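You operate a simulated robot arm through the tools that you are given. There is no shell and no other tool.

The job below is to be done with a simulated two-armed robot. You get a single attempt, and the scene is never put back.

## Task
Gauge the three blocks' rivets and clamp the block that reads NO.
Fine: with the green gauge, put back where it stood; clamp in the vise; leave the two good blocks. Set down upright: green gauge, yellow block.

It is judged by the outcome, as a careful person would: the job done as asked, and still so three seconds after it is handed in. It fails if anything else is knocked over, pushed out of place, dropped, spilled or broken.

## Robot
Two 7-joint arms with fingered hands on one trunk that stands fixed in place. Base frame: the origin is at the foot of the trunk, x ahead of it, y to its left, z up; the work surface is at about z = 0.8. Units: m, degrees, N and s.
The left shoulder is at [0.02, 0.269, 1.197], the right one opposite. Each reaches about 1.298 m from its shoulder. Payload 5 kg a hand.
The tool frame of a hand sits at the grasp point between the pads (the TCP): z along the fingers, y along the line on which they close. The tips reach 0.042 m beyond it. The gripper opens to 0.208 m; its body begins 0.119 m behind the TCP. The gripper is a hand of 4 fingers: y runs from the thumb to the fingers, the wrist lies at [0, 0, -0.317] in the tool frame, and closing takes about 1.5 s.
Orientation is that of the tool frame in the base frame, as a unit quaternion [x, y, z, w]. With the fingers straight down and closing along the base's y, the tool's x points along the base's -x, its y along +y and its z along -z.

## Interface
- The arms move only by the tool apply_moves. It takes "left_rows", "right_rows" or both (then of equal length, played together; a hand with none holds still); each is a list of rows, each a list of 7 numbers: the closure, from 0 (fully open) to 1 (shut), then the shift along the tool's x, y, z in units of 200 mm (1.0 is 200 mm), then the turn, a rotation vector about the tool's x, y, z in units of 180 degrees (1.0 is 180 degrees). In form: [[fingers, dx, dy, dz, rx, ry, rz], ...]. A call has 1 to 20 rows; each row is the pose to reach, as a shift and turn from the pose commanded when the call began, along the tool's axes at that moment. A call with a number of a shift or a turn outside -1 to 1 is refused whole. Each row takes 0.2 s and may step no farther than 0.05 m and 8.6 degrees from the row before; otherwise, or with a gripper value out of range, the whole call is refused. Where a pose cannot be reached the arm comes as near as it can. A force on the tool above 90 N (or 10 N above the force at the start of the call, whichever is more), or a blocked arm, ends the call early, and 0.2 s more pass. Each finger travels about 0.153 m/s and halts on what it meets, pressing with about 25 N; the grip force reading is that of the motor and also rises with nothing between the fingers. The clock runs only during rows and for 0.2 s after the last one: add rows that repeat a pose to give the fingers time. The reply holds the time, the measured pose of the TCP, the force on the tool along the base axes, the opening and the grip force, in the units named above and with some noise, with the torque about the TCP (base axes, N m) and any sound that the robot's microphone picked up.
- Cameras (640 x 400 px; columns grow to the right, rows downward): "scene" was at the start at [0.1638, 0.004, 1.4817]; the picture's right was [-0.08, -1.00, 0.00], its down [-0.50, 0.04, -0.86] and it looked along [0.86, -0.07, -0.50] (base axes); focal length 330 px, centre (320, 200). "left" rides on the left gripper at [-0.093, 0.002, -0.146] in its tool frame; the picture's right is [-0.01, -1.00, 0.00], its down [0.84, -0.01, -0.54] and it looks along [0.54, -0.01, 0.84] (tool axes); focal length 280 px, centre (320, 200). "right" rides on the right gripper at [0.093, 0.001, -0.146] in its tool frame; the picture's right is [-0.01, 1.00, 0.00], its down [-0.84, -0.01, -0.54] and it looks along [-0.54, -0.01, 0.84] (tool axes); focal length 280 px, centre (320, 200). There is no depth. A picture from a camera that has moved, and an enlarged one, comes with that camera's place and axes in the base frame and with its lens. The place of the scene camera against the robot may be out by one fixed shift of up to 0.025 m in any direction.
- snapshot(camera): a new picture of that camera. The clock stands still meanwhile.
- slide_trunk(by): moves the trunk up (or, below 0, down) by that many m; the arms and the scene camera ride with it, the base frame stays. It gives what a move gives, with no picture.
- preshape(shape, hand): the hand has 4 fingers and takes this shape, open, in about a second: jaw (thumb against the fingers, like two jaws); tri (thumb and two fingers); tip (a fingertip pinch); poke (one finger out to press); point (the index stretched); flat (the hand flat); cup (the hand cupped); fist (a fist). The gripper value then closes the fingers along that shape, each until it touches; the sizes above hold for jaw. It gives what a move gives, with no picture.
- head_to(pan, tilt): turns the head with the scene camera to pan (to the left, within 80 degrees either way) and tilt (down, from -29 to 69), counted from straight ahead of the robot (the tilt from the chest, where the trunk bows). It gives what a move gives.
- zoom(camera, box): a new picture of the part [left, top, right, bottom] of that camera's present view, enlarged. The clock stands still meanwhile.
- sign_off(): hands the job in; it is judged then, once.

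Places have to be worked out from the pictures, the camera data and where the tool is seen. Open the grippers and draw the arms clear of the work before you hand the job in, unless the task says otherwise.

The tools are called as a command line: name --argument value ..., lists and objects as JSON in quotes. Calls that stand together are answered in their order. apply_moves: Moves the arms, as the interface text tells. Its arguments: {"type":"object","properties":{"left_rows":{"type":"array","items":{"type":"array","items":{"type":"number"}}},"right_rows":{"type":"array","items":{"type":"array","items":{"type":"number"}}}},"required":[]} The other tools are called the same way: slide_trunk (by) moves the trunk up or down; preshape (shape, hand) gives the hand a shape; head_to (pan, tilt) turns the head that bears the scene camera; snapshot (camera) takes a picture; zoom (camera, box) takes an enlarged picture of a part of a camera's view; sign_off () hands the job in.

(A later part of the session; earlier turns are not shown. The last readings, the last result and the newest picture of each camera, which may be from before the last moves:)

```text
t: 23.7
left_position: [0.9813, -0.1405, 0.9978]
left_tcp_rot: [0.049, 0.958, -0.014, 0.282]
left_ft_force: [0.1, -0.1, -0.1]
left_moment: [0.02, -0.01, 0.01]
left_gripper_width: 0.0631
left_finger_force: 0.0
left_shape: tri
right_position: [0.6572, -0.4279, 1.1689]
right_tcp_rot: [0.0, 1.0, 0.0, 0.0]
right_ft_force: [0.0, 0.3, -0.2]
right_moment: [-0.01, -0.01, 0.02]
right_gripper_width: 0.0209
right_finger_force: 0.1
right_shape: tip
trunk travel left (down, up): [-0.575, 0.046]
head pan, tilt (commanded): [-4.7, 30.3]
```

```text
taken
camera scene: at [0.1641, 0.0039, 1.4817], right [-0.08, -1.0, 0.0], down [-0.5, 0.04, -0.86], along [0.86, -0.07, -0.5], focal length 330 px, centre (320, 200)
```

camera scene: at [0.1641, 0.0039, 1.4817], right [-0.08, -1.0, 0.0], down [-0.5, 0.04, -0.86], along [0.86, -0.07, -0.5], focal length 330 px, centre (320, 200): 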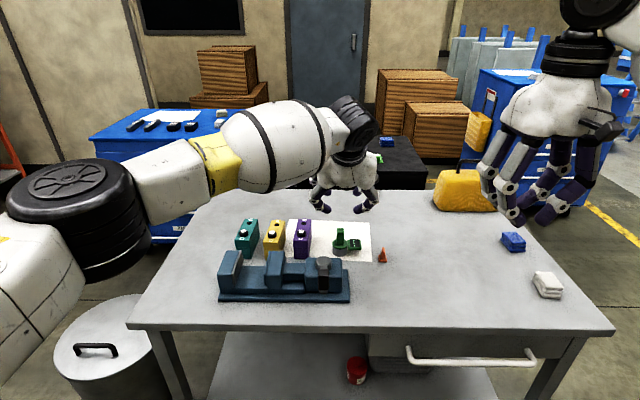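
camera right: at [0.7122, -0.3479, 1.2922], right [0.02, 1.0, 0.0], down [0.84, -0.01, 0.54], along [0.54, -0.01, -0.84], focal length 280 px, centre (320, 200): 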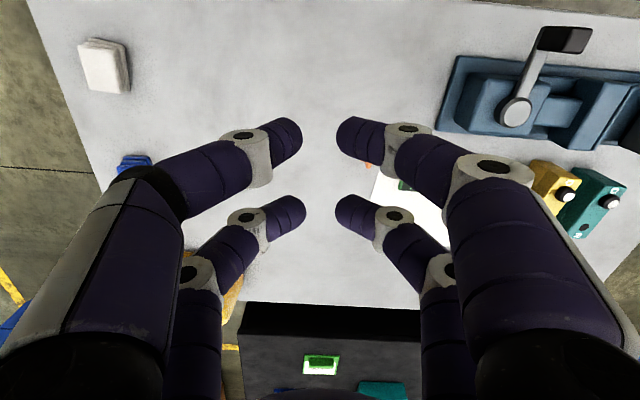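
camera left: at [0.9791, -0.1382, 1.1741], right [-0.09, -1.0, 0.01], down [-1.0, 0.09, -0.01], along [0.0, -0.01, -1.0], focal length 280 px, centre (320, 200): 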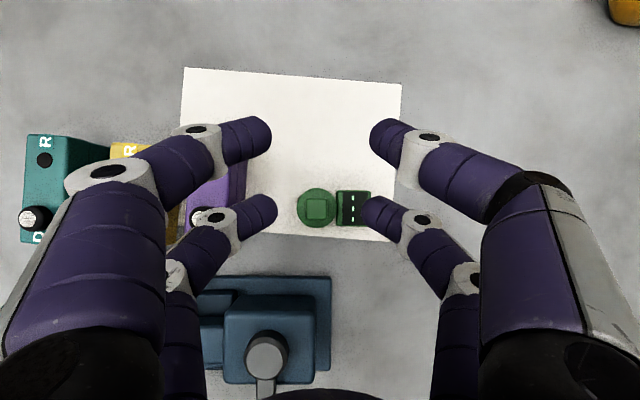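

The fingers are aligned over the gauge. I zoom to refine the centring before descending.

zoom --camera "left" --box '[240, 155, 400, 255]'

zoom --camera "scene" --box '[290, 160, 410, 270]'

```text
4.00 times, centred on (320, 205) of left
camera zoom: at [0.9796, -0.1386, 1.173], right [-0.09, -1.0, 0.01], down [-1.0, 0.09, 0.0], along [0.0, -0.01, -1.0], focal length 1122 px, centre (320, 180)
```

zoom: 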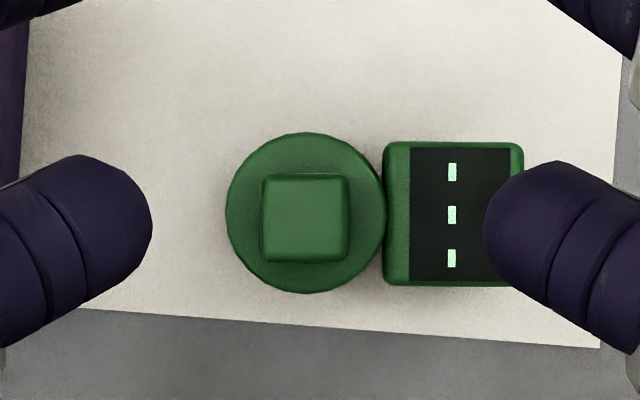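

```text
3.64 times, centred on (350, 215) of scene
camera zoom: at [0.1641, 0.0039, 1.4817], right [-0.08, -1.0, 0.0], down [-0.5, 0.04, -0.86], along [0.86, -0.07, -0.5], focal length 1199 px, centre (211, 146)
```

zoom: 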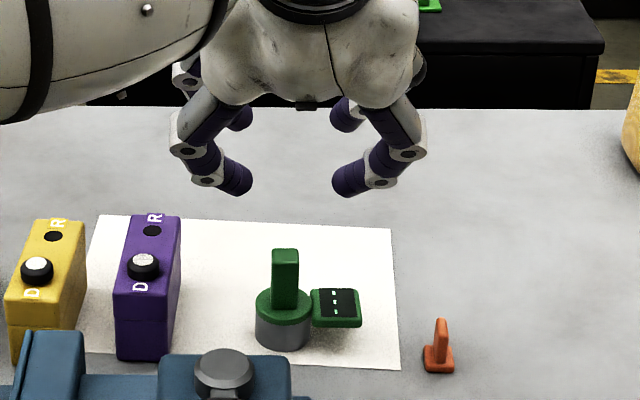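

The gauge is square to the hand; the post is about 2.6 mm to the left (+y) and 2 mm nearer than the finger midline. I correct that and descend so the near fingertips sit at z ≈ 0.857, then look again.

apply_moves --left_rows '[[0.7, 0.008, 0.012, -0.005, 0, 0, 0], [0.7, 0.1, 0.012, 0.136, 0, 0, 0], [0.7, 0.192, 0.012, 0.277, 0, 0, 0], [0.7, 0.2823, 0.012, 0.419, 0, 0, 0], [0.7, 0.2823, 0.012, 0.419, 0, 0, 0]]'

zoom --camera "left" --box '[220, 130, 420, 255]'

zoom --camera "scene" --box '[290, 170, 410, 270]'

```text
t: 24.9
left_position: [0.9772, -0.1353, 0.8981]
left_tcp_rot: [0.048, 0.958, -0.013, 0.283]
left_ft_force: [0.3, 0.1, 0.7]
left_moment: [0.02, 0.0, 0.04]
left_gripper_width: 0.0627
left_finger_force: 0.1
left_shape: tri
right_position: [0.6565, -0.4286, 1.1677]
right_tcp_rot: [0.001, 1.0, 0.0, -0.001]
right_ft_force: [-1.4, 0.0, -0.3]
right_moment: [0.0, -0.09, 0.01]
right_gripper_width: 0.0211
right_finger_force: 0.0
right_shape: tip
trunk travel left (down, up): [-0.575, 0.046]
head pan, tilt (commanded): [-4.7, 30.3]
```

```text
3.20 times, centred on (320, 192) of left
camera zoom: at [0.9761, -0.1341, 1.0727], right [-0.09, -1.0, 0.01], down [-1.0, 0.09, 0.0], along [0.0, -0.01, -1.0], focal length 897 px, centre (320, 224)
```

zoom: 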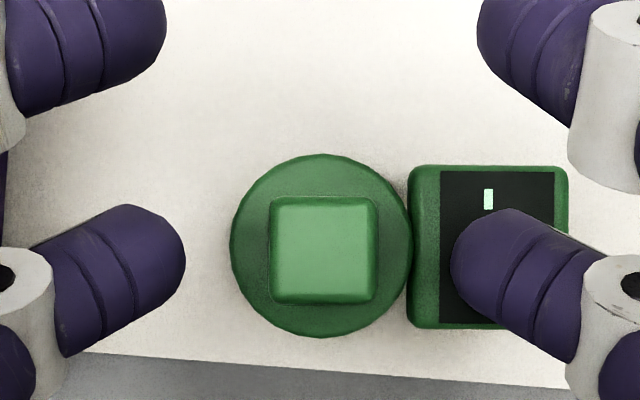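

```text
4.00 times, centred on (350, 220) of scene
camera zoom: at [0.1633, 0.0041, 1.4819], right [-0.08, -1.0, 0.0], down [-0.5, 0.04, -0.86], along [0.86, -0.07, -0.5], focal length 1319 px, centre (200, 120)
```

zoom: 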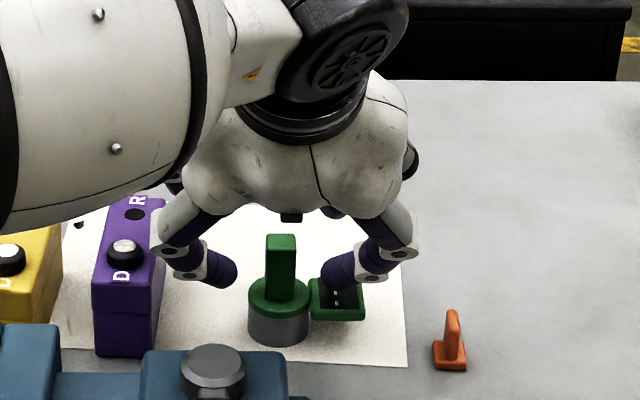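

The fingertips are at the right height; the post is 1.2 mm right and 2.6 mm farther than the finger midline. I correct that and close on the post.

apply_moves --left_rows '[[0.7, -0.0114, -0.005, 0.0073, 0, 0, 0], [0.8, -0.0114, -0.005, 0.0073, 0, 0, 0], [0.9, -0.0114, -0.005, 0.0073, 0, 0, 0], [1.0, -0.0114, -0.005, 0.0073, 0, 0, 0], [1.0, -0.0114, -0.005, 0.0073, 0, 0, 0], [1.0, -0.0114, -0.005, 0.0073, 0, 0, 0]]'

zoom --camera "left" --box '[220, 130, 420, 255]'

zoom --camera "scene" --box '[290, 170, 410, 270]'

```text
t: 26.3
left_position: [0.9789, -0.1361, 0.8976]
left_tcp_rot: [0.049, 0.958, -0.013, 0.281]
left_ft_force: [-0.1, -0.5, -2.8]
left_moment: [-0.02, -0.03, 0.02]
left_gripper_width: 0.0003
left_finger_force: 25.0
left_shape: tri
right_position: [0.6559, -0.4274, 1.1664]
right_tcp_rot: [0.001, 1.0, 0.0, 0.0]
right_ft_force: [-0.5, -1.2, -0.1]
right_moment: [-0.01, -0.04, -0.04]
right_gripper_width: 0.0209
right_finger_force: 0.0
right_shape: tip
trunk travel left (down, up): [-0.575, 0.046]
head pan, tilt (commanded): [-4.7, 30.3]
```

```text
3.20 times, centred on (320, 192) of left
camera zoom: at [0.979, -0.1353, 1.0718], right [-0.09, -1.0, 0.0], down [-1.0, 0.09, 0.0], along [0.0, -0.01, -1.0], focal length 897 px, centre (320, 224)
```

zoom: 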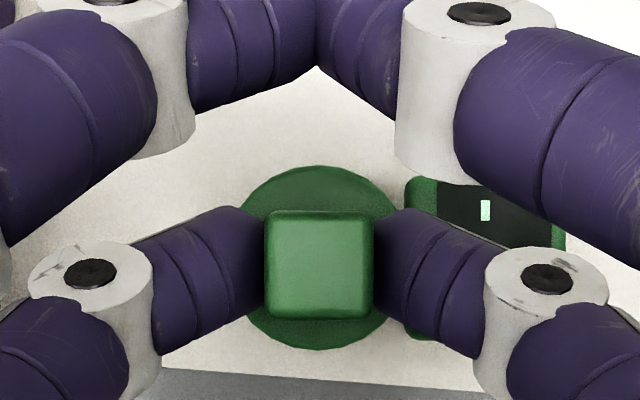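

```text
4.00 times, centred on (350, 220) of scene
camera zoom: at [0.1641, 0.0039, 1.4816], right [-0.08, -1.0, 0.0], down [-0.5, 0.04, -0.86], along [0.86, -0.07, -0.5], focal length 1319 px, centre (200, 120)
```

zoom: 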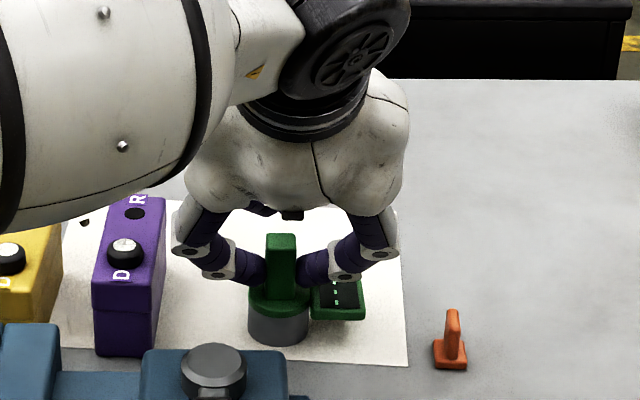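

The near pair holds the post firmly (25 N) and the gauge hasn't shifted. I lift it straight up 0.11 m and check that it hangs upright.

apply_moves --left_rows '[[1.0, -0.03, 0, -0.046, 0, 0, 0], [1.0, -0.12, 0, -0.186, 0, 0, 0], [1.0, -0.21, 0, -0.325, 0, 0, 0], [1.0, -0.297, 0, -0.463, 0, 0, 0], [1.0, -0.297, 0, -0.463, 0, 0, 0]]'

snapshot --camera "left"

zoom --camera "scene" --box '[270, 150, 410, 270]'

```text
t: 27.5
left_position: [0.9807, -0.1384, 1.0068]
left_tcp_rot: [0.049, 0.958, -0.014, 0.282]
left_ft_force: [-0.3, -0.4, -5.4]
left_moment: [-0.02, -0.03, -0.02]
left_gripper_width: 0.0003
left_finger_force: 24.9
left_shape: tri
right_position: [0.6568, -0.4282, 1.166]
right_tcp_rot: [-0.001, 1.0, 0.0, 0.0]
right_ft_force: [0.1, -1.1, -0.4]
right_moment: [0.02, 0.08, -0.02]
right_gripper_width: 0.0208
right_finger_force: 0.1
right_shape: tip
trunk travel left (down, up): [-0.575, 0.046]
head pan, tilt (commanded): [-4.7, 30.3]
```

```text
taken
camera left: at [0.9805, -0.1367, 1.1819], right [-0.09, -1.0, 0.0], down [-1.0, 0.09, 0.0], along [0.0, 0.0, -1.0], focal length 280 px, centre (320, 200)
```

left: 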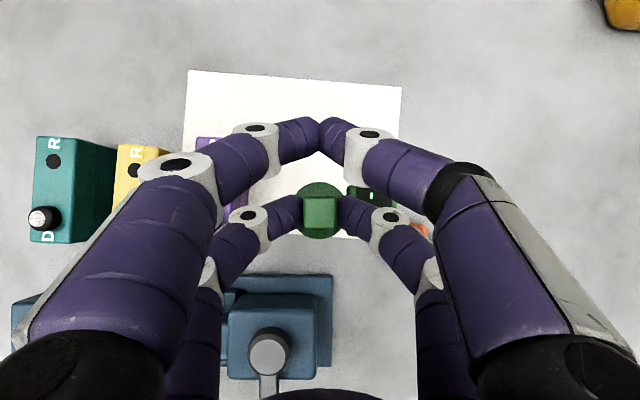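

```text
3.33 times, centred on (340, 210) of scene
camera zoom: at [0.1649, 0.0038, 1.4814], right [-0.08, -1.0, 0.0], down [-0.5, 0.04, -0.86], along [0.86, -0.07, -0.51], focal length 1100 px, centre (253, 167)
```

zoom: 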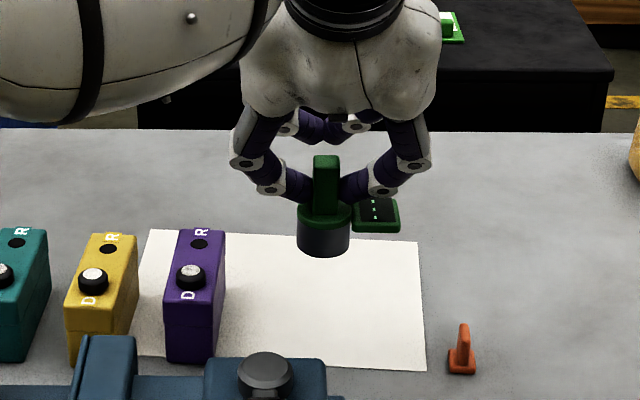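

The gauge hangs upright in the grip. To measure the rivets precisely I move it up and back over the vise so the downward camera sees all three block tops ahead of the fingers.

apply_moves --left_rows '[[1.0, -0.0743, 0, -0.1157, 0, 0, 0], [1.0, -0.1486, 0, -0.2314, 0, 0, 0], [1.0, -0.0093, 0.1548, -0.3209, 0, 0, 0], [1.0, 0.13, 0.3097, -0.4103, 0, 0, 0], [1.0, 0.2694, 0.4645, -0.4998, 0, 0, 0], [1.0, 0.4087, 0.6194, -0.5892, 0, 0, 0], [1.0, 0.548, 0.7742, -0.6787, 0, 0, 0], [1.0, 0.548, 0.7742, -0.6787, 0, 0, 0]]'

snapshot --camera "left"

zoom --camera "left" --box '[190, 20, 390, 145]'

```text
t: 29.3
left_position: [0.8315, 0.0334, 1.0612]
left_tcp_rot: [0.05, 0.958, -0.013, 0.281]
left_ft_force: [-0.3, -1.6, -4.9]
left_moment: [0.1, -0.06, 0.04]
left_gripper_width: 0.0001
left_finger_force: 24.7
left_shape: tri
right_position: [0.6551, -0.4285, 1.1664]
right_tcp_rot: [0.001, 1.0, 0.001, 0.0]
right_ft_force: [0.0, -0.4, -0.5]
right_moment: [0.14, 0.0, -0.02]
right_gripper_width: 0.0208
right_finger_force: 0.0
right_shape: tip
trunk travel left (down, up): [-0.575, 0.046]
head pan, tilt (commanded): [-4.7, 30.3]
```

```text
taken
camera left: at [0.8302, 0.034, 1.2353], right [-0.09, -1.0, 0.0], down [-1.0, 0.09, 0.0], along [0.0, 0.0, -1.0], focal length 280 px, centre (320, 200)
```

left: 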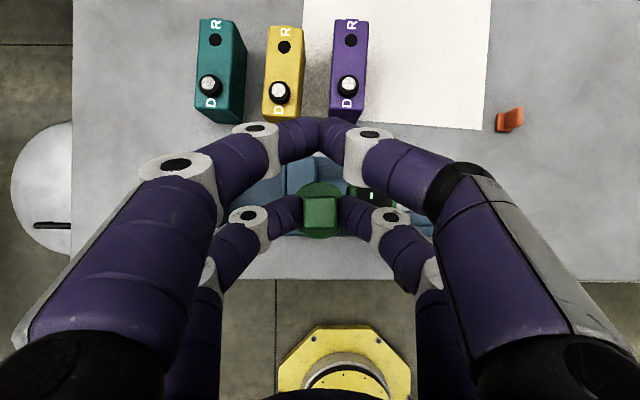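

```text
3.20 times, centred on (290, 82) of left
camera zoom: at [0.8302, 0.034, 1.2353], right [-0.09, -1.0, 0.0], down [-1.0, 0.09, 0.0], along [0.0, 0.0, -1.0], focal length 897 px, centre (416, 576)
```

zoom: 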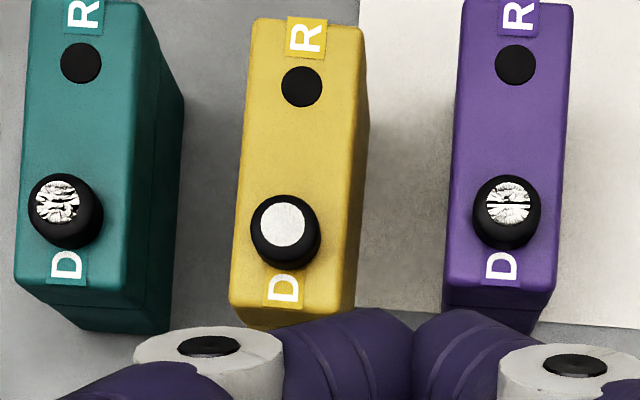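

Now all rivets are seen in one picture: relative to the gauge's home I get purple (0.000, +0.1205), yellow (+0.0005, +0.209) and teal (+0.018, +0.296). I carry the gauge above the purple rivet, staying high to check alignment.

apply_moves --left_rows '[[1.0, -0.162, -0.0436, 0.104, 0, 0, 0], [1.0, -0.324, -0.0873, 0.208, 0, 0, 0], [1.0, -0.486, -0.1309, 0.312, 0, 0, 0], [1.0, -0.6481, -0.1745, 0.4161, 0, 0, 0], [1.0, -0.5806, -0.1745, 0.5213, 0, 0, 0], [1.0, -0.5806, -0.1745, 0.5213, 0, 0, 0]]'

zoom --camera "scene" --box '[260, 170, 370, 270]'

snapshot --camera "left"

```text
t: 30.7
left_position: [0.9819, -0.0202, 1.0409]
left_tcp_rot: [0.051, 0.958, -0.014, 0.283]
left_ft_force: [-0.2, -0.9, -4.6]
left_moment: [0.07, -0.07, 0.03]
left_gripper_width: 0.0
left_finger_force: 25.6
left_shape: tri
right_position: [0.6556, -0.4296, 1.1681]
right_tcp_rot: [0.001, 1.0, 0.0, 0.0]
right_ft_force: [-1.2, 0.2, 1.1]
right_moment: [0.03, -0.09, -0.02]
right_gripper_width: 0.0209
right_finger_force: 0.1
right_shape: tip
trunk travel left (down, up): [-0.575, 0.046]
head pan, tilt (commanded): [-4.7, 30.3]
```

```text
4.00 times, centred on (315, 220) of scene
camera zoom: at [0.1632, 0.0035, 1.4819], right [-0.08, -1.0, 0.0], down [-0.5, 0.04, -0.86], along [0.86, -0.07, -0.5], focal length 1319 px, centre (340, 120)
```

zoom: 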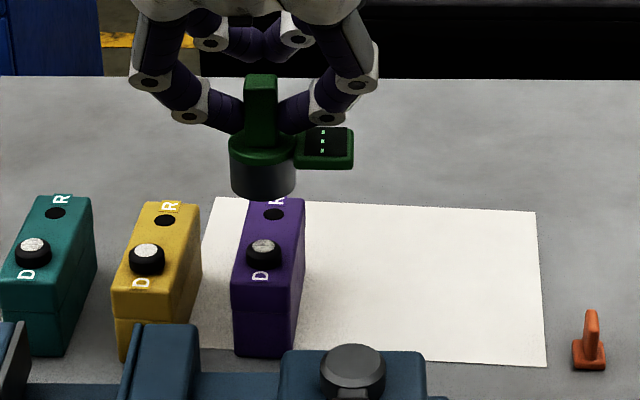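

```text
taken
camera left: at [0.9799, -0.0183, 1.215], right [-0.09, -1.0, 0.0], down [-1.0, 0.09, 0.0], along [0.0, -0.01, -1.0], focal length 280 px, centre (320, 200)
```

left: 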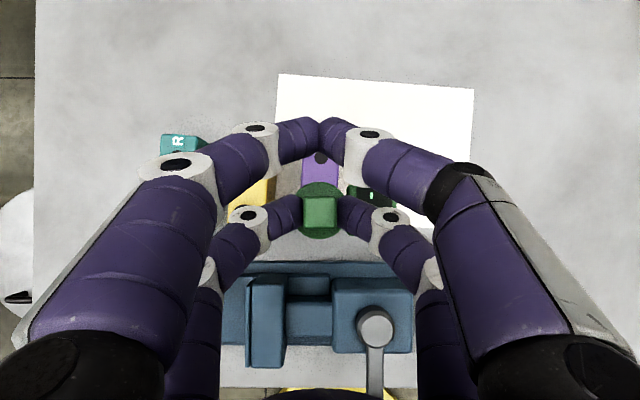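

In the scene view the gauge axis is about 1.5 mm right of the purple boss; depth looks right. I shift +1.3 mm in y and descend to just above the rivet.

apply_moves --left_rows '[[1.0, 0.001, 0.0065, 0, 0, 0, 0], [1.0, 0.068, 0.0065, 0.105, 0, 0, 0], [1.0, 0.1356, 0.0065, 0.2103, 0, 0, 0], [1.0, 0.1356, 0.0065, 0.2103, 0, 0, 0]]'

zoom --camera "scene" --box '[270, 190, 360, 270]'

```text
t: 31.7
left_position: [0.9803, -0.0154, 0.9898]
left_tcp_rot: [0.049, 0.958, -0.012, 0.282]
left_ft_force: [-0.3, -0.6, -3.8]
left_moment: [0.04, -0.04, 0.05]
left_gripper_width: 0.0
left_finger_force: 24.7
left_shape: tri
right_position: [0.6561, -0.428, 1.1678]
right_tcp_rot: [0.0, 1.0, 0.0, 0.0]
right_ft_force: [0.7, -0.4, 0.2]
right_moment: [-0.02, -0.03, -0.02]
right_gripper_width: 0.0211
right_finger_force: 0.0
right_shape: tip
trunk travel left (down, up): [-0.575, 0.046]
head pan, tilt (commanded): [-4.7, 30.3]
```

```text
5.00 times, centred on (315, 230) of scene
camera zoom: at [0.164, 0.0039, 1.4817], right [-0.08, -1.0, 0.0], down [-0.5, 0.04, -0.86], along [0.86, -0.07, -0.5], focal length 1649 px, centre (345, 50)
```

zoom: 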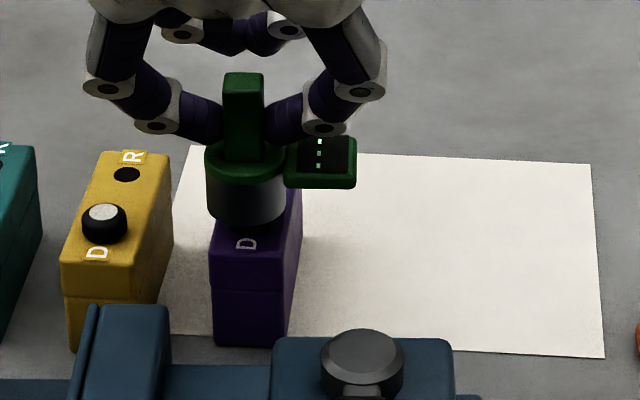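

No contact yet (about −4 N is just the gauge's weight). I lower in small steps, watching the force.

apply_moves --left_rows '[[1.0, 0.0108, 0, 0.0168, 0, 0, 0], [1.0, 0.0216, 0, 0.0337, 0, 0, 0], [1.0, 0.0216, 0, 0.0337, 0, 0, 0]]'

```text
t: 32.5
left_position: [0.9803, -0.0164, 0.9801]
left_tcp_rot: [0.05, 0.958, -0.014, 0.283]
left_ft_force: [0.3, -0.1, -4.0]
left_moment: [0.04, -0.05, 0.01]
left_gripper_width: 0.0
left_finger_force: 25.2
left_shape: tri
right_position: [0.655, -0.4275, 1.1675]
right_tcp_rot: [0.0, 1.0, 0.0, 0.0]
right_ft_force: [-0.3, -0.1, 0.4]
right_moment: [-0.03, -0.01, 0.02]
right_gripper_width: 0.0209
right_finger_force: 0.1
right_shape: tip
trunk travel left (down, up): [-0.575, 0.046]
head pan, tilt (commanded): [-4.7, 30.3]
```

Still free. I lower another 8 mm in 4 mm rows.

apply_moves --left_rows '[[1.0, 0.0108, 0, 0.0168, 0, 0, 0], [1.0, 0.0162, 0, 0.0252, 0, 0, 0], [1.0, 0.0216, 0, 0.0337, 0, 0, 0], [1.0, 0.0216, 0, 0.0337, 0, 0, 0]]'

zoom --camera "scene" --box '[270, 190, 360, 270]'

```text
t: 33.5
left_position: [0.982, -0.0179, 0.9721]
left_tcp_rot: [0.049, 0.958, -0.013, 0.282]
left_ft_force: [0.4, -0.6, -4.2]
left_moment: [0.0, -0.03, 0.02]
left_gripper_width: 0.0
left_finger_force: 25.0
left_shape: tri
right_position: [0.6565, -0.4284, 1.1676]
right_tcp_rot: [0.0, 1.0, 0.0, 0.0]
right_ft_force: [-0.5, -0.3, 0.1]
right_moment: [0.0, 0.0, -0.01]
right_gripper_width: 0.0207
right_finger_force: 0.1
right_shape: tip
trunk travel left (down, up): [-0.575, 0.046]
head pan, tilt (commanded): [-4.7, 30.3]
```

```text
5.00 times, centred on (315, 230) of scene
camera zoom: at [0.1642, 0.0039, 1.4816], right [-0.08, -1.0, 0.0], down [-0.5, 0.04, -0.86], along [0.86, -0.07, -0.5], focal length 1649 px, centre (345, 50)
```

zoom: 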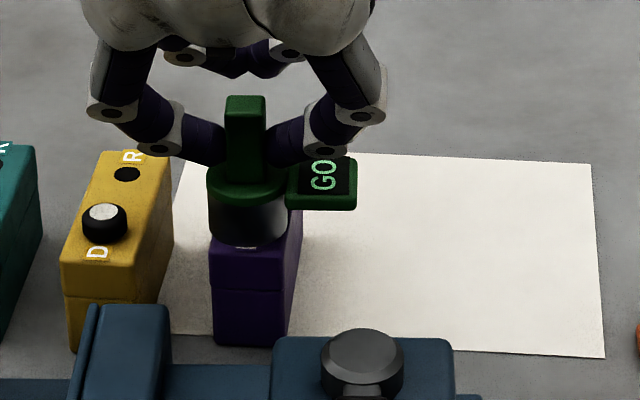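

The display already reads GO on purple. I seat it a little further to confirm the reading.

apply_moves --left_rows '[[1.0, 0.0054, 0, 0.0084, 0, 0, 0], [1.0, 0.0108, 0, 0.0168, 0, 0, 0], [1.0, 0.0108, 0, 0.0168, 0, 0, 0]]'

zoom --camera "scene" --box '[290, 205, 350, 255]'

```text
t: 34.3
left_position: [0.982, -0.016, 0.9705]
left_tcp_rot: [0.048, 0.958, -0.012, 0.284]
left_ft_force: [3.5, 1.9, 13.6]
left_moment: [0.12, -0.04, -0.05]
left_gripper_width: 0.0
left_finger_force: 25.0
left_shape: tri
right_position: [0.656, -0.4277, 1.1674]
right_tcp_rot: [0.001, 1.0, -0.001, 0.0]
right_ft_force: [0.6, -0.1, 0.1]
right_moment: [-0.04, 0.0, 0.0]
right_gripper_width: 0.0206
right_finger_force: 0.2
right_shape: tip
trunk travel left (down, up): [-0.575, 0.046]
head pan, tilt (commanded): [-4.7, 30.3]
```

```text
8.00 times, centred on (320, 230) of scene
camera zoom: at [0.1631, 0.004, 1.4819], right [-0.08, -1.0, 0.0], down [-0.5, 0.04, -0.86], along [0.86, -0.07, -0.5], focal length 2639 px, centre (320, -40)
```

zoom: 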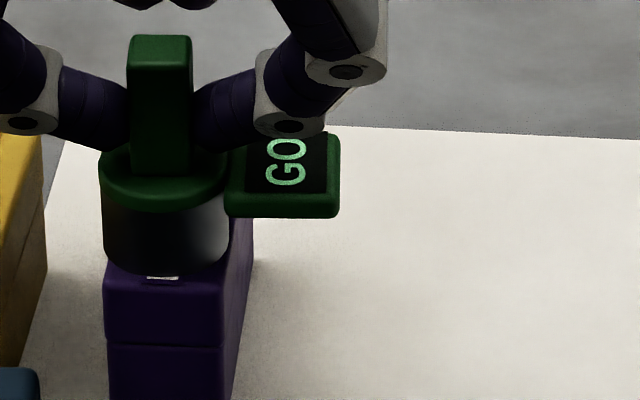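

Seated with ~18 N of contact: purple reads GO. I lift off and carry the gauge 88 mm left to hover over the yellow rivet.

apply_moves --left_rows '[[1.0, -0.0675, 0, -0.1052, 0, 0, 0], [1.0, -0.135, 0, -0.2104, 0, 0, 0], [1.0, -0.118, 0.2203, -0.2212, 0, 0, 0], [1.0, -0.1015, 0.4407, -0.2319, 0, 0, 0], [1.0, -0.1015, 0.4407, -0.2319, 0, 0, 0]]'

zoom --camera "scene" --box '[230, 180, 340, 270]'

snapshot --camera "left"

```text
t: 35.5
left_position: [0.9808, 0.0674, 1.0174]
left_tcp_rot: [0.05, 0.958, -0.013, 0.282]
left_ft_force: [-0.6, -0.6, -4.6]
left_moment: [0.04, -0.06, 0.03]
left_gripper_width: 0.0001
left_finger_force: 25.2
left_shape: tri
right_position: [0.6555, -0.4285, 1.1651]
right_tcp_rot: [0.001, 1.0, 0.0, 0.0]
right_ft_force: [-0.2, -0.9, -0.2]
right_moment: [0.07, 0.02, 0.04]
right_gripper_width: 0.021
right_finger_force: 0.0
right_shape: tip
trunk travel left (down, up): [-0.575, 0.046]
head pan, tilt (commanded): [-4.7, 30.3]
```

```text
4.44 times, centred on (285, 225) of scene
camera zoom: at [0.1643, 0.0036, 1.4815], right [-0.08, -1.0, 0.0], down [-0.5, 0.04, -0.86], along [0.86, -0.07, -0.51], focal length 1466 px, centre (476, 89)
```

zoom: 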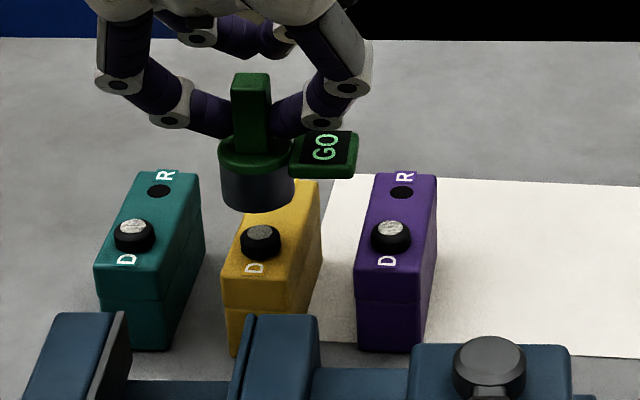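

```text
taken
camera left: at [0.9801, 0.0689, 1.1924], right [-0.09, -1.0, 0.0], down [-1.0, 0.09, 0.0], along [0.0, 0.0, -1.0], focal length 280 px, centre (320, 200)
```

left: 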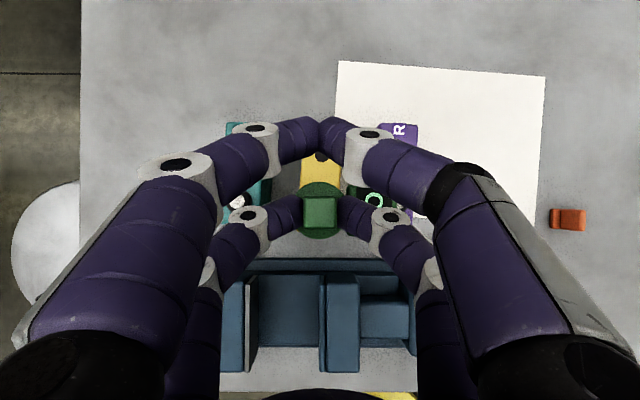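

The display holds the last reading (GO) after lifting, and the gauge lines up with the yellow boss. I descend in stages over yellow.

apply_moves --left_rows '[[1.0, 0.0405, 0, 0.0631, 0, 0, 0], [1.0, 0.081, 0, 0.1262, 0, 0, 0], [1.0, 0.0918, 0, 0.1431, 0, 0, 0], [1.0, 0.1026, 0, 0.1599, 0, 0, 0], [1.0, 0.1026, 0, 0.1599, 0, 0, 0]]'

zoom --camera "scene" --box '[250, 195, 330, 260]'

```text
t: 36.7
left_position: [0.9802, 0.0719, 0.9802]
left_tcp_rot: [0.05, 0.958, -0.013, 0.282]
left_ft_force: [-0.4, -0.6, -4.8]
left_moment: [0.02, -0.06, 0.01]
left_gripper_width: 0.0003
left_finger_force: 24.8
left_shape: tri
right_position: [0.656, -0.4287, 1.1676]
right_tcp_rot: [0.001, 1.0, 0.0, 0.0]
right_ft_force: [0.3, 0.0, -0.2]
right_moment: [0.03, 0.0, -0.03]
right_gripper_width: 0.0209
right_finger_force: 0.0
right_shape: tip
trunk travel left (down, up): [-0.575, 0.046]
head pan, tilt (commanded): [-4.7, 30.3]
```

```text
6.15 times, centred on (290, 228) of scene
camera zoom: at [0.1642, 0.0039, 1.4816], right [-0.08, -1.0, 0.0], down [-0.5, 0.04, -0.86], along [0.86, -0.07, -0.5], focal length 2030 px, centre (505, 31)
```

zoom: 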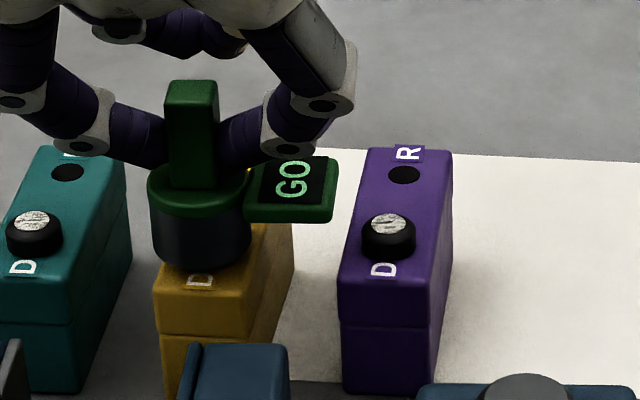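

Not in reading range yet (offset 0.082; GO is the old value). I lower another 8 mm slowly.

apply_moves --left_rows '[[1.0, 0.0054, 0, 0.0084, 0, 0, 0], [1.0, 0.0108, 0, 0.0168, 0, 0, 0], [1.0, 0.0162, 0, 0.0253, 0, 0, 0], [1.0, 0.0216, 0, 0.0337, 0, 0, 0], [1.0, 0.0216, 0, 0.0337, 0, 0, 0]]'

zoom --camera "scene" --box '[250, 195, 330, 260]'

```text
t: 37.9
left_position: [0.9808, 0.0719, 0.9716]
left_tcp_rot: [0.048, 0.958, -0.013, 0.282]
left_ft_force: [0.3, 0.2, -4.2]
left_moment: [0.02, -0.07, 0.0]
left_gripper_width: 0.0
left_finger_force: 25.4
left_shape: tri
right_position: [0.6555, -0.4272, 1.167]
right_tcp_rot: [0.0, 1.0, 0.0, 0.0]
right_ft_force: [1.3, -0.9, 0.1]
right_moment: [0.02, 0.02, 0.0]
right_gripper_width: 0.0209
right_finger_force: 0.0
right_shape: tip
trunk travel left (down, up): [-0.575, 0.046]
head pan, tilt (commanded): [-4.7, 30.3]
```

```text
6.15 times, centred on (290, 228) of scene
camera zoom: at [0.1642, 0.0039, 1.4816], right [-0.08, -1.0, 0.0], down [-0.5, 0.04, -0.86], along [0.86, -0.07, -0.5], focal length 2030 px, centre (505, 31)
```

zoom: 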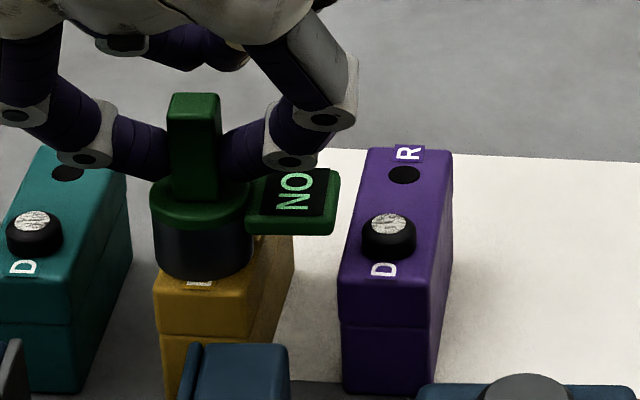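

Yellow reads NO. I seat it another 2.5 mm to confirm.

apply_moves --left_rows '[[1.0, 0.0034, 0, 0.0053, 0, 0, 0], [1.0, 0.0068, 0, 0.0105, 0, 0, 0], [1.0, 0.0068, 0, 0.0105, 0, 0, 0]]'

zoom --camera "scene" --box '[250, 195, 330, 260]'

```text
t: 38.7
left_position: [0.9809, 0.0734, 0.971]
left_tcp_rot: [0.049, 0.958, -0.013, 0.283]
left_ft_force: [-0.5, 1.3, 3.1]
left_moment: [0.1, 0.06, 0.0]
left_gripper_width: 0.0
left_finger_force: 25.2
left_shape: tri
right_position: [0.6557, -0.4285, 1.1667]
right_tcp_rot: [0.0, 1.0, 0.0, 0.0]
right_ft_force: [-0.3, 0.9, -0.2]
right_moment: [-0.01, 0.0, -0.02]
right_gripper_width: 0.0209
right_finger_force: 0.1
right_shape: tip
trunk travel left (down, up): [-0.575, 0.046]
head pan, tilt (commanded): [-4.7, 30.3]
```

```text
6.15 times, centred on (290, 228) of scene
camera zoom: at [0.1636, 0.004, 1.4818], right [-0.08, -1.0, 0.0], down [-0.5, 0.04, -0.86], along [0.86, -0.07, -0.5], focal length 2030 px, centre (505, 31)
```

zoom: 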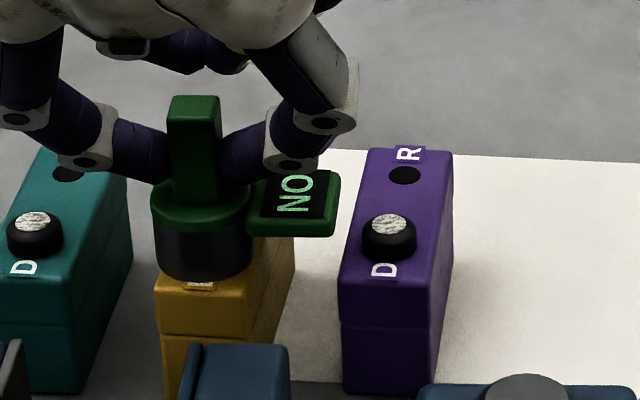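

Confirmed: yellow = NO. I lift and go over the teal rivet.

apply_moves --left_rows '[[1.0, -0.0675, 0, -0.1052, 0, 0, 0], [1.0, -0.135, 0, -0.2104, 0, 0, 0], [1.0, -0.1536, 0.2196, -0.1985, 0, 0, 0], [1.0, -0.1722, 0.4392, -0.1865, 0, 0, 0], [1.0, -0.1722, 0.4392, -0.1865, 0, 0, 0]]'

zoom --camera "scene" --box '[210, 180, 320, 270]'

```text
t: 39.9
left_position: [0.9995, 0.1563, 1.0226]
left_tcp_rot: [0.05, 0.958, -0.014, 0.282]
left_ft_force: [0.9, -1.0, -4.4]
left_moment: [0.09, -0.06, 0.04]
left_gripper_width: 0.0
left_finger_force: 25.3
left_shape: tri
right_position: [0.6555, -0.4268, 1.167]
right_tcp_rot: [0.001, 1.0, 0.0, 0.0]
right_ft_force: [0.0, -1.1, 0.0]
right_moment: [0.02, -0.01, -0.04]
right_gripper_width: 0.0207
right_finger_force: 0.1
right_shape: tip
trunk travel left (down, up): [-0.575, 0.046]
head pan, tilt (commanded): [-4.7, 30.3]
```

```text
4.44 times, centred on (265, 225) of scene
camera zoom: at [0.1642, 0.0035, 1.4816], right [-0.08, -1.0, 0.0], down [-0.5, 0.04, -0.86], along [0.86, -0.07, -0.5], focal length 1466 px, centre (564, 89)
```

zoom: 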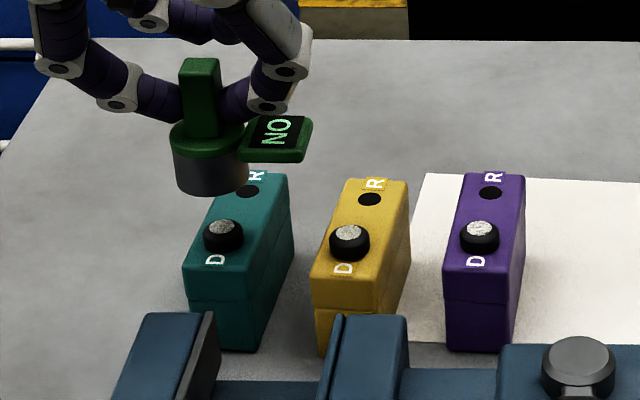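

The cup seems slightly left of the teal boss, but the arm may still be settling. I hold a few rows and look again.

apply_moves --left_rows '[[1.0, 0, 0, 0, 0, 0, 0], [1.0, 0, 0, 0, 0, 0, 0], [1.0, 0, 0, 0, 0, 0, 0]]'

zoom --camera "scene" --box '[210, 180, 320, 270]'

snapshot --camera "left"

```text
t: 40.7
left_position: [0.9996, 0.1572, 1.0234]
left_tcp_rot: [0.049, 0.958, -0.013, 0.282]
left_ft_force: [-0.4, 0.3, -4.4]
left_moment: [0.02, -0.04, 0.0]
left_gripper_width: 0.0002
left_finger_force: 25.1
left_shape: tri
right_position: [0.6567, -0.4275, 1.1662]
right_tcp_rot: [0.001, 1.0, 0.0, 0.0]
right_ft_force: [0.3, -0.4, 0.7]
right_moment: [0.01, 0.01, -0.03]
right_gripper_width: 0.0209
right_finger_force: 0.0
right_shape: tip
trunk travel left (down, up): [-0.575, 0.046]
head pan, tilt (commanded): [-4.7, 30.3]
```

```text
4.44 times, centred on (265, 225) of scene
camera zoom: at [0.1642, 0.0039, 1.4816], right [-0.08, -1.0, 0.0], down [-0.5, 0.04, -0.86], along [0.86, -0.07, -0.5], focal length 1466 px, centre (564, 89)
```

zoom: 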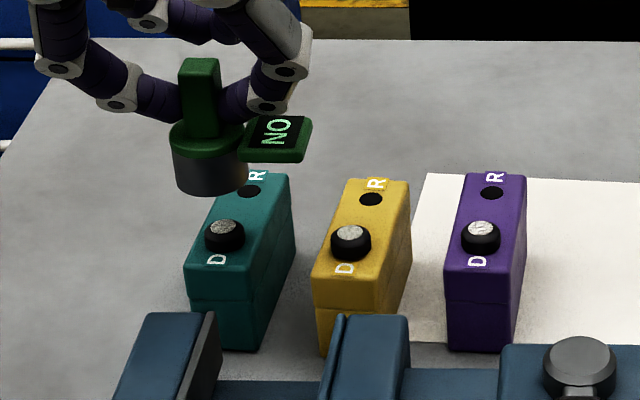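

```text
taken
camera left: at [0.9992, 0.1596, 1.1971], right [-0.09, -1.0, 0.01], down [-1.0, 0.09, 0.0], along [0.0, -0.01, -1.0], focal length 280 px, centre (320, 200)
```

left: 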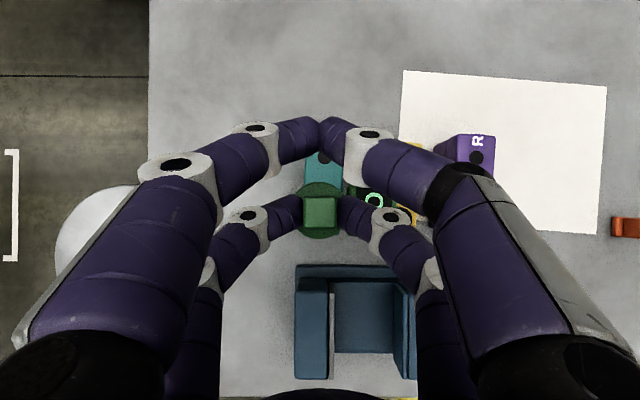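

The arm has a small residual offset, so I zoom tightly to measure cup versus teal boss.

zoom --camera "scene" --box '[230, 190, 290, 245]'

zoom --camera "left" --box '[270, 120, 370, 260]'

```text
7.27 times, centred on (260, 218) of scene
camera zoom: at [0.1642, 0.0039, 1.4816], right [-0.08, -1.0, 0.0], down [-0.5, 0.04, -0.86], along [0.86, -0.07, -0.5], focal length 2399 px, centre (756, 73)
```

zoom: 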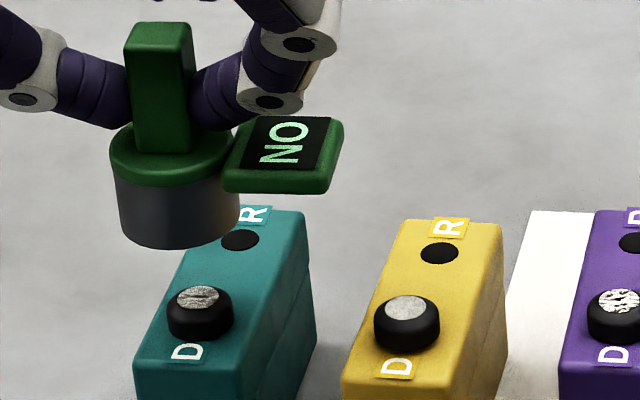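

```text
2.86 times, centred on (320, 190) of left
camera zoom: at [0.9992, 0.1596, 1.1971], right [-0.09, -1.0, 0.01], down [-1.0, 0.09, 0.0], along [0.0, -0.01, -1.0], focal length 801 px, centre (320, 229)
```

zoom: 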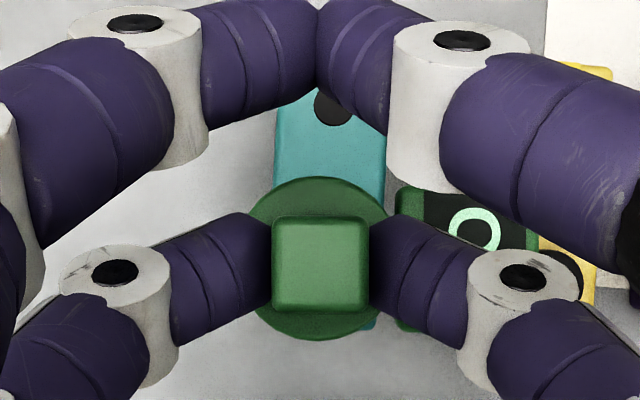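

The cup is about 3 mm left of the teal boss. I shift right 3 mm and descend to ~8 mm above the seat.

apply_moves --left_rows '[[1.0, 0.003, -0.0155, -0.002, 0, 0, 0], [1.0, 0.0638, -0.0155, 0.0927, 0, 0, 0], [1.0, 0.1245, -0.0155, 0.1874, 0, 0, 0], [1.0, 0.1245, -0.0155, 0.1874, 0, 0, 0], [1.0, 0.1245, -0.0155, 0.1874, 0, 0, 0]]'

zoom --camera "scene" --box '[230, 190, 310, 255]'

```text
t: 41.9
left_position: [0.9981, 0.1566, 0.9761]
left_tcp_rot: [0.049, 0.958, -0.013, 0.282]
left_ft_force: [0.1, -0.3, -4.4]
left_moment: [0.04, -0.04, 0.03]
left_gripper_width: 0.0
left_finger_force: 24.7
left_shape: tri
right_position: [0.6561, -0.428, 1.1664]
right_tcp_rot: [-0.001, 1.0, 0.001, 0.0]
right_ft_force: [0.2, 0.5, 0.2]
right_moment: [-0.02, 0.0, 0.0]
right_gripper_width: 0.0209
right_finger_force: 0.1
right_shape: tip
trunk travel left (down, up): [-0.575, 0.046]
head pan, tilt (commanded): [-4.7, 30.3]
```

```text
6.15 times, centred on (270, 222) of scene
camera zoom: at [0.1644, 0.0039, 1.4816], right [-0.08, -1.0, 0.0], down [-0.5, 0.04, -0.86], along [0.86, -0.07, -0.51], focal length 2030 px, centre (628, 62)
```

zoom: 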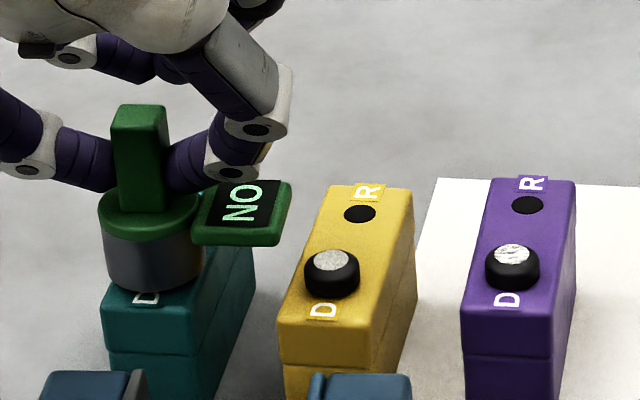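

No contact, old reading still shown. I lower 5 mm more.

apply_moves --left_rows '[[1.0, 0.0068, 0, 0.0105, 0, 0, 0], [1.0, 0.0135, 0, 0.021, 0, 0, 0], [1.0, 0.0135, 0, 0.021, 0, 0, 0]]'

zoom --camera "scene" --box '[230, 190, 310, 255]'

```text
t: 42.7
left_position: [0.9984, 0.1559, 0.9716]
left_tcp_rot: [0.048, 0.958, -0.012, 0.283]
left_ft_force: [-1.0, 0.6, -1.4]
left_moment: [0.05, 0.01, -0.01]
left_gripper_width: 0.0001
left_finger_force: 25.3
left_shape: tri
right_position: [0.6564, -0.428, 1.1673]
right_tcp_rot: [0.001, 1.0, 0.0, 0.0]
right_ft_force: [0.2, 0.3, 0.1]
right_moment: [-0.01, 0.01, -0.05]
right_gripper_width: 0.0209
right_finger_force: 0.1
right_shape: tip
trunk travel left (down, up): [-0.575, 0.046]
head pan, tilt (commanded): [-4.7, 30.3]
```

```text
6.15 times, centred on (270, 222) of scene
camera zoom: at [0.164, 0.004, 1.4817], right [-0.08, -1.0, 0.0], down [-0.5, 0.04, -0.86], along [0.86, -0.07, -0.5], focal length 2030 px, centre (628, 62)
```

zoom: 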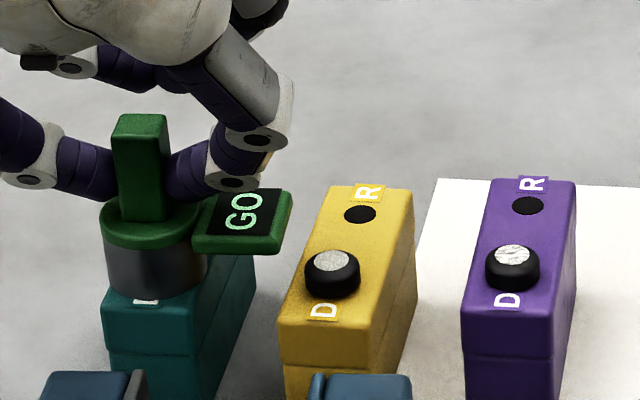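

Teal reads GO, so only yellow is NO. I lift off and carry the gauge back toward its home spot in two stages.

apply_moves --left_rows '[[1.0, -0.0675, 0, -0.1052, 0, 0, 0], [1.0, -0.135, 0, -0.2104, 0, 0, 0], [1.0, -0.1414, -0.1839, -0.2063, 0, 0, 0], [1.0, -0.1479, -0.3678, -0.2022, 0, 0, 0], [1.0, -0.1543, -0.5516, -0.198, 0, 0, 0], [1.0, -0.1607, -0.7355, -0.1939, 0, 0, 0]]'

apply_moves --left_rows '[[1.0, -0.0064, -0.1839, 0.0041, 0, 0, 0], [1.0, -0.0129, -0.3678, 0.0082, 0, 0, 0], [1.0, -0.0193, -0.5516, 0.0124, 0, 0, 0], [1.0, -0.0227, -0.7352, 0.0168, 0, 0, 0], [1.0, -0.0227, -0.7352, 0.0168, 0, 0, 0], [1.0, -0.0227, -0.7352, 0.0168, 0, 0, 0]]'

snapshot --camera "left"

zoom --camera "scene" --box '[280, 170, 400, 270]'

```text
t: 44.1
left_position: [0.988, 0.0105, 1.0197]
left_tcp_rot: [0.048, 0.958, -0.013, 0.283]
left_ft_force: [1.0, 0.4, -5.2]
left_moment: [0.0, 0.01, -0.03]
left_gripper_width: 0.0002
left_finger_force: 25.1
left_shape: tri
right_position: [0.6559, -0.4291, 1.1658]
right_tcp_rot: [0.001, 1.0, 0.001, 0.0]
right_ft_force: [-0.1, -1.4, 0.1]
right_moment: [0.11, -0.03, 0.0]
right_gripper_width: 0.0209
right_finger_force: 0.2
right_shape: tip
trunk travel left (down, up): [-0.575, 0.046]
head pan, tilt (commanded): [-4.7, 30.3]
```

```text
t: 45.5
left_position: [0.9796, -0.1399, 1.0178]
left_tcp_rot: [0.05, 0.958, -0.013, 0.282]
left_ft_force: [-0.3, -2.1, -5.8]
left_moment: [0.11, -0.09, 0.06]
left_gripper_width: 0.0
left_finger_force: 25.0
left_shape: tri
right_position: [0.6551, -0.4293, 1.1674]
right_tcp_rot: [0.0, 1.0, 0.0, 0.001]
right_ft_force: [0.9, 0.1, 0.3]
right_moment: [0.1, -0.03, 0.0]
right_gripper_width: 0.0212
right_finger_force: 0.1
right_shape: tip
trunk travel left (down, up): [-0.575, 0.046]
head pan, tilt (commanded): [-4.7, 30.3]
```

```text
taken
camera left: at [0.9786, -0.1385, 1.1913], right [-0.09, -1.0, 0.0], down [-1.0, 0.09, 0.0], along [0.0, 0.0, -1.0], focal length 280 px, centre (320, 200)
```

left: 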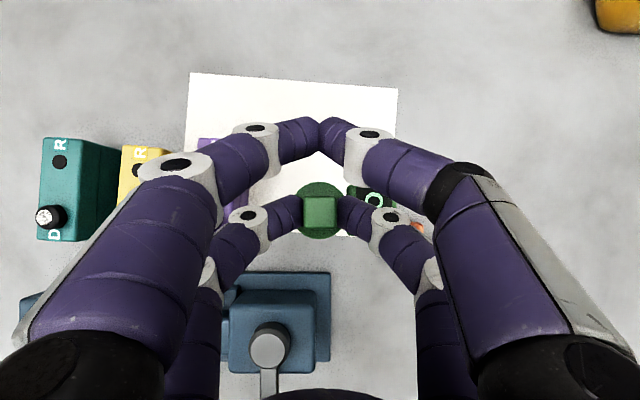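

```text
4.00 times, centred on (340, 220) of scene
camera zoom: at [0.1641, 0.0032, 1.4816], right [-0.08, -1.0, 0.0], down [-0.5, 0.04, -0.86], along [0.86, -0.07, -0.5], focal length 1319 px, centre (240, 120)
```

zoom: 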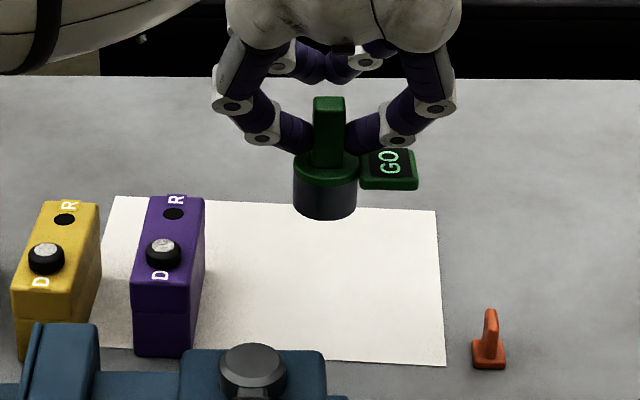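

It's back over its home spot (paper corners match the earlier view within ~1 mm). I lower it to about 8 mm above the sheet and compare with the original picture.

apply_moves --left_rows '[[1.0, 0.1017, 0, 0.1585, 0, 0, 0], [1.0, 0.2035, 0, 0.317, 0, 0, 0], [1.0, 0.3052, 0, 0.4755, 0, 0, 0], [1.0, 0.3052, 0, 0.4755, 0, 0, 0], [1.0, 0.3052, 0, 0.4755, 0, 0, 0]]'

zoom --camera "scene" --box '[310, 215, 400, 271]'

```text
t: 46.7
left_position: [0.9812, -0.1353, 0.9034]
left_tcp_rot: [0.049, 0.958, -0.013, 0.283]
left_ft_force: [0.4, -0.1, -5.2]
left_moment: [0.02, -0.05, 0.02]
left_gripper_width: 0.0001
left_finger_force: 25.5
left_shape: tri
right_position: [0.6567, -0.4284, 1.1658]
right_tcp_rot: [0.001, 1.0, 0.0, -0.001]
right_ft_force: [0.3, 0.0, -0.8]
right_moment: [0.02, 0.06, 0.01]
right_gripper_width: 0.0208
right_finger_force: 0.1
right_shape: tip
trunk travel left (down, up): [-0.575, 0.046]
head pan, tilt (commanded): [-4.7, 30.3]
```

```text
7.11 times, centred on (355, 243) of scene
camera zoom: at [0.1649, 0.0036, 1.4814], right [-0.08, -1.0, 0.0], down [-0.5, 0.04, -0.86], along [0.86, -0.07, -0.51], focal length 2346 px, centre (71, -106)
```

zoom: 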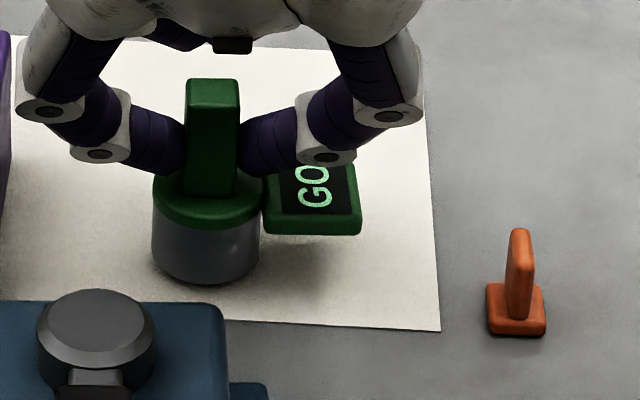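

It's within 2 mm (slightly left). I shift 2 mm right and lower the last ~6 mm gently.

apply_moves --left_rows '[[1.0, -0.0008, -0.01, 0.0005, 0, 0, 0], [1.0, 0.0073, -0.01, 0.0131, 0, 0, 0], [1.0, 0.0154, -0.01, 0.0258, 0, 0, 0], [1.0, 0.0154, -0.01, 0.0258, 0, 0, 0]]'

zoom --camera "scene" --box '[310, 215, 400, 271]'

```text
t: 47.7
left_position: [0.9801, -0.1395, 0.899]
left_tcp_rot: [0.049, 0.958, -0.013, 0.283]
left_ft_force: [-0.3, 0.4, -4.8]
left_moment: [-0.01, -0.04, -0.03]
left_gripper_width: 0.0001
left_finger_force: 24.7
left_shape: tri
right_position: [0.6566, -0.4278, 1.1678]
right_tcp_rot: [0.0, 1.0, -0.001, 0.0]
right_ft_force: [0.0, -0.8, -0.7]
right_moment: [-0.02, -0.03, 0.02]
right_gripper_width: 0.021
right_finger_force: 0.1
right_shape: tip
trunk travel left (down, up): [-0.575, 0.046]
head pan, tilt (commanded): [-4.7, 30.3]
```

```text
7.11 times, centred on (355, 243) of scene
camera zoom: at [0.1641, 0.0039, 1.4817], right [-0.08, -1.0, 0.0], down [-0.5, 0.04, -0.86], along [0.86, -0.07, -0.5], focal length 2346 px, centre (71, -106)
```

zoom: 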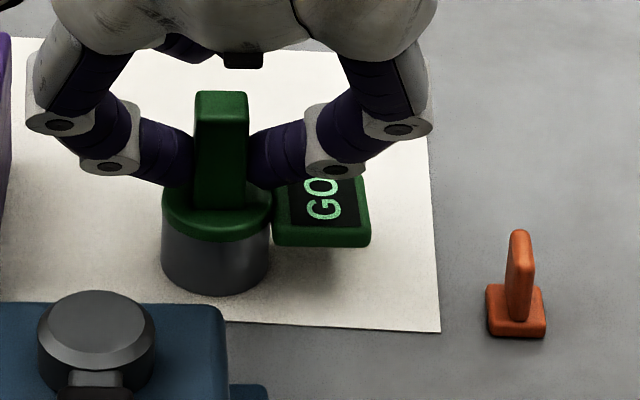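

Nearly there: ~1.5 mm right of the original and ~1–2 mm above the sheet. I nudge 1 mm left and down 2 mm.

apply_moves --left_rows '[[1.0, 0.0029, 0.005, 0.0041, 0, 0, 0], [1.0, 0.0058, 0.005, 0.0082, 0, 0, 0], [1.0, 0.0058, 0.005, 0.0082, 0, 0, 0]]'

```text
t: 48.5
left_position: [0.9793, -0.1375, 0.8975]
left_tcp_rot: [0.048, 0.958, -0.013, 0.282]
left_ft_force: [-1.3, 1.3, -0.9]
left_moment: [0.07, 0.01, -0.03]
left_gripper_width: 0.0
left_finger_force: 25.1
left_shape: tri
right_position: [0.6561, -0.4273, 1.1662]
right_tcp_rot: [0.0, 1.0, -0.001, 0.0]
right_ft_force: [0.0, 0.2, 0.5]
right_moment: [0.02, 0.02, -0.04]
right_gripper_width: 0.0208
right_finger_force: 0.1
right_shape: tip
trunk travel left (down, up): [-0.575, 0.046]
head pan, tilt (commanded): [-4.7, 30.3]
```

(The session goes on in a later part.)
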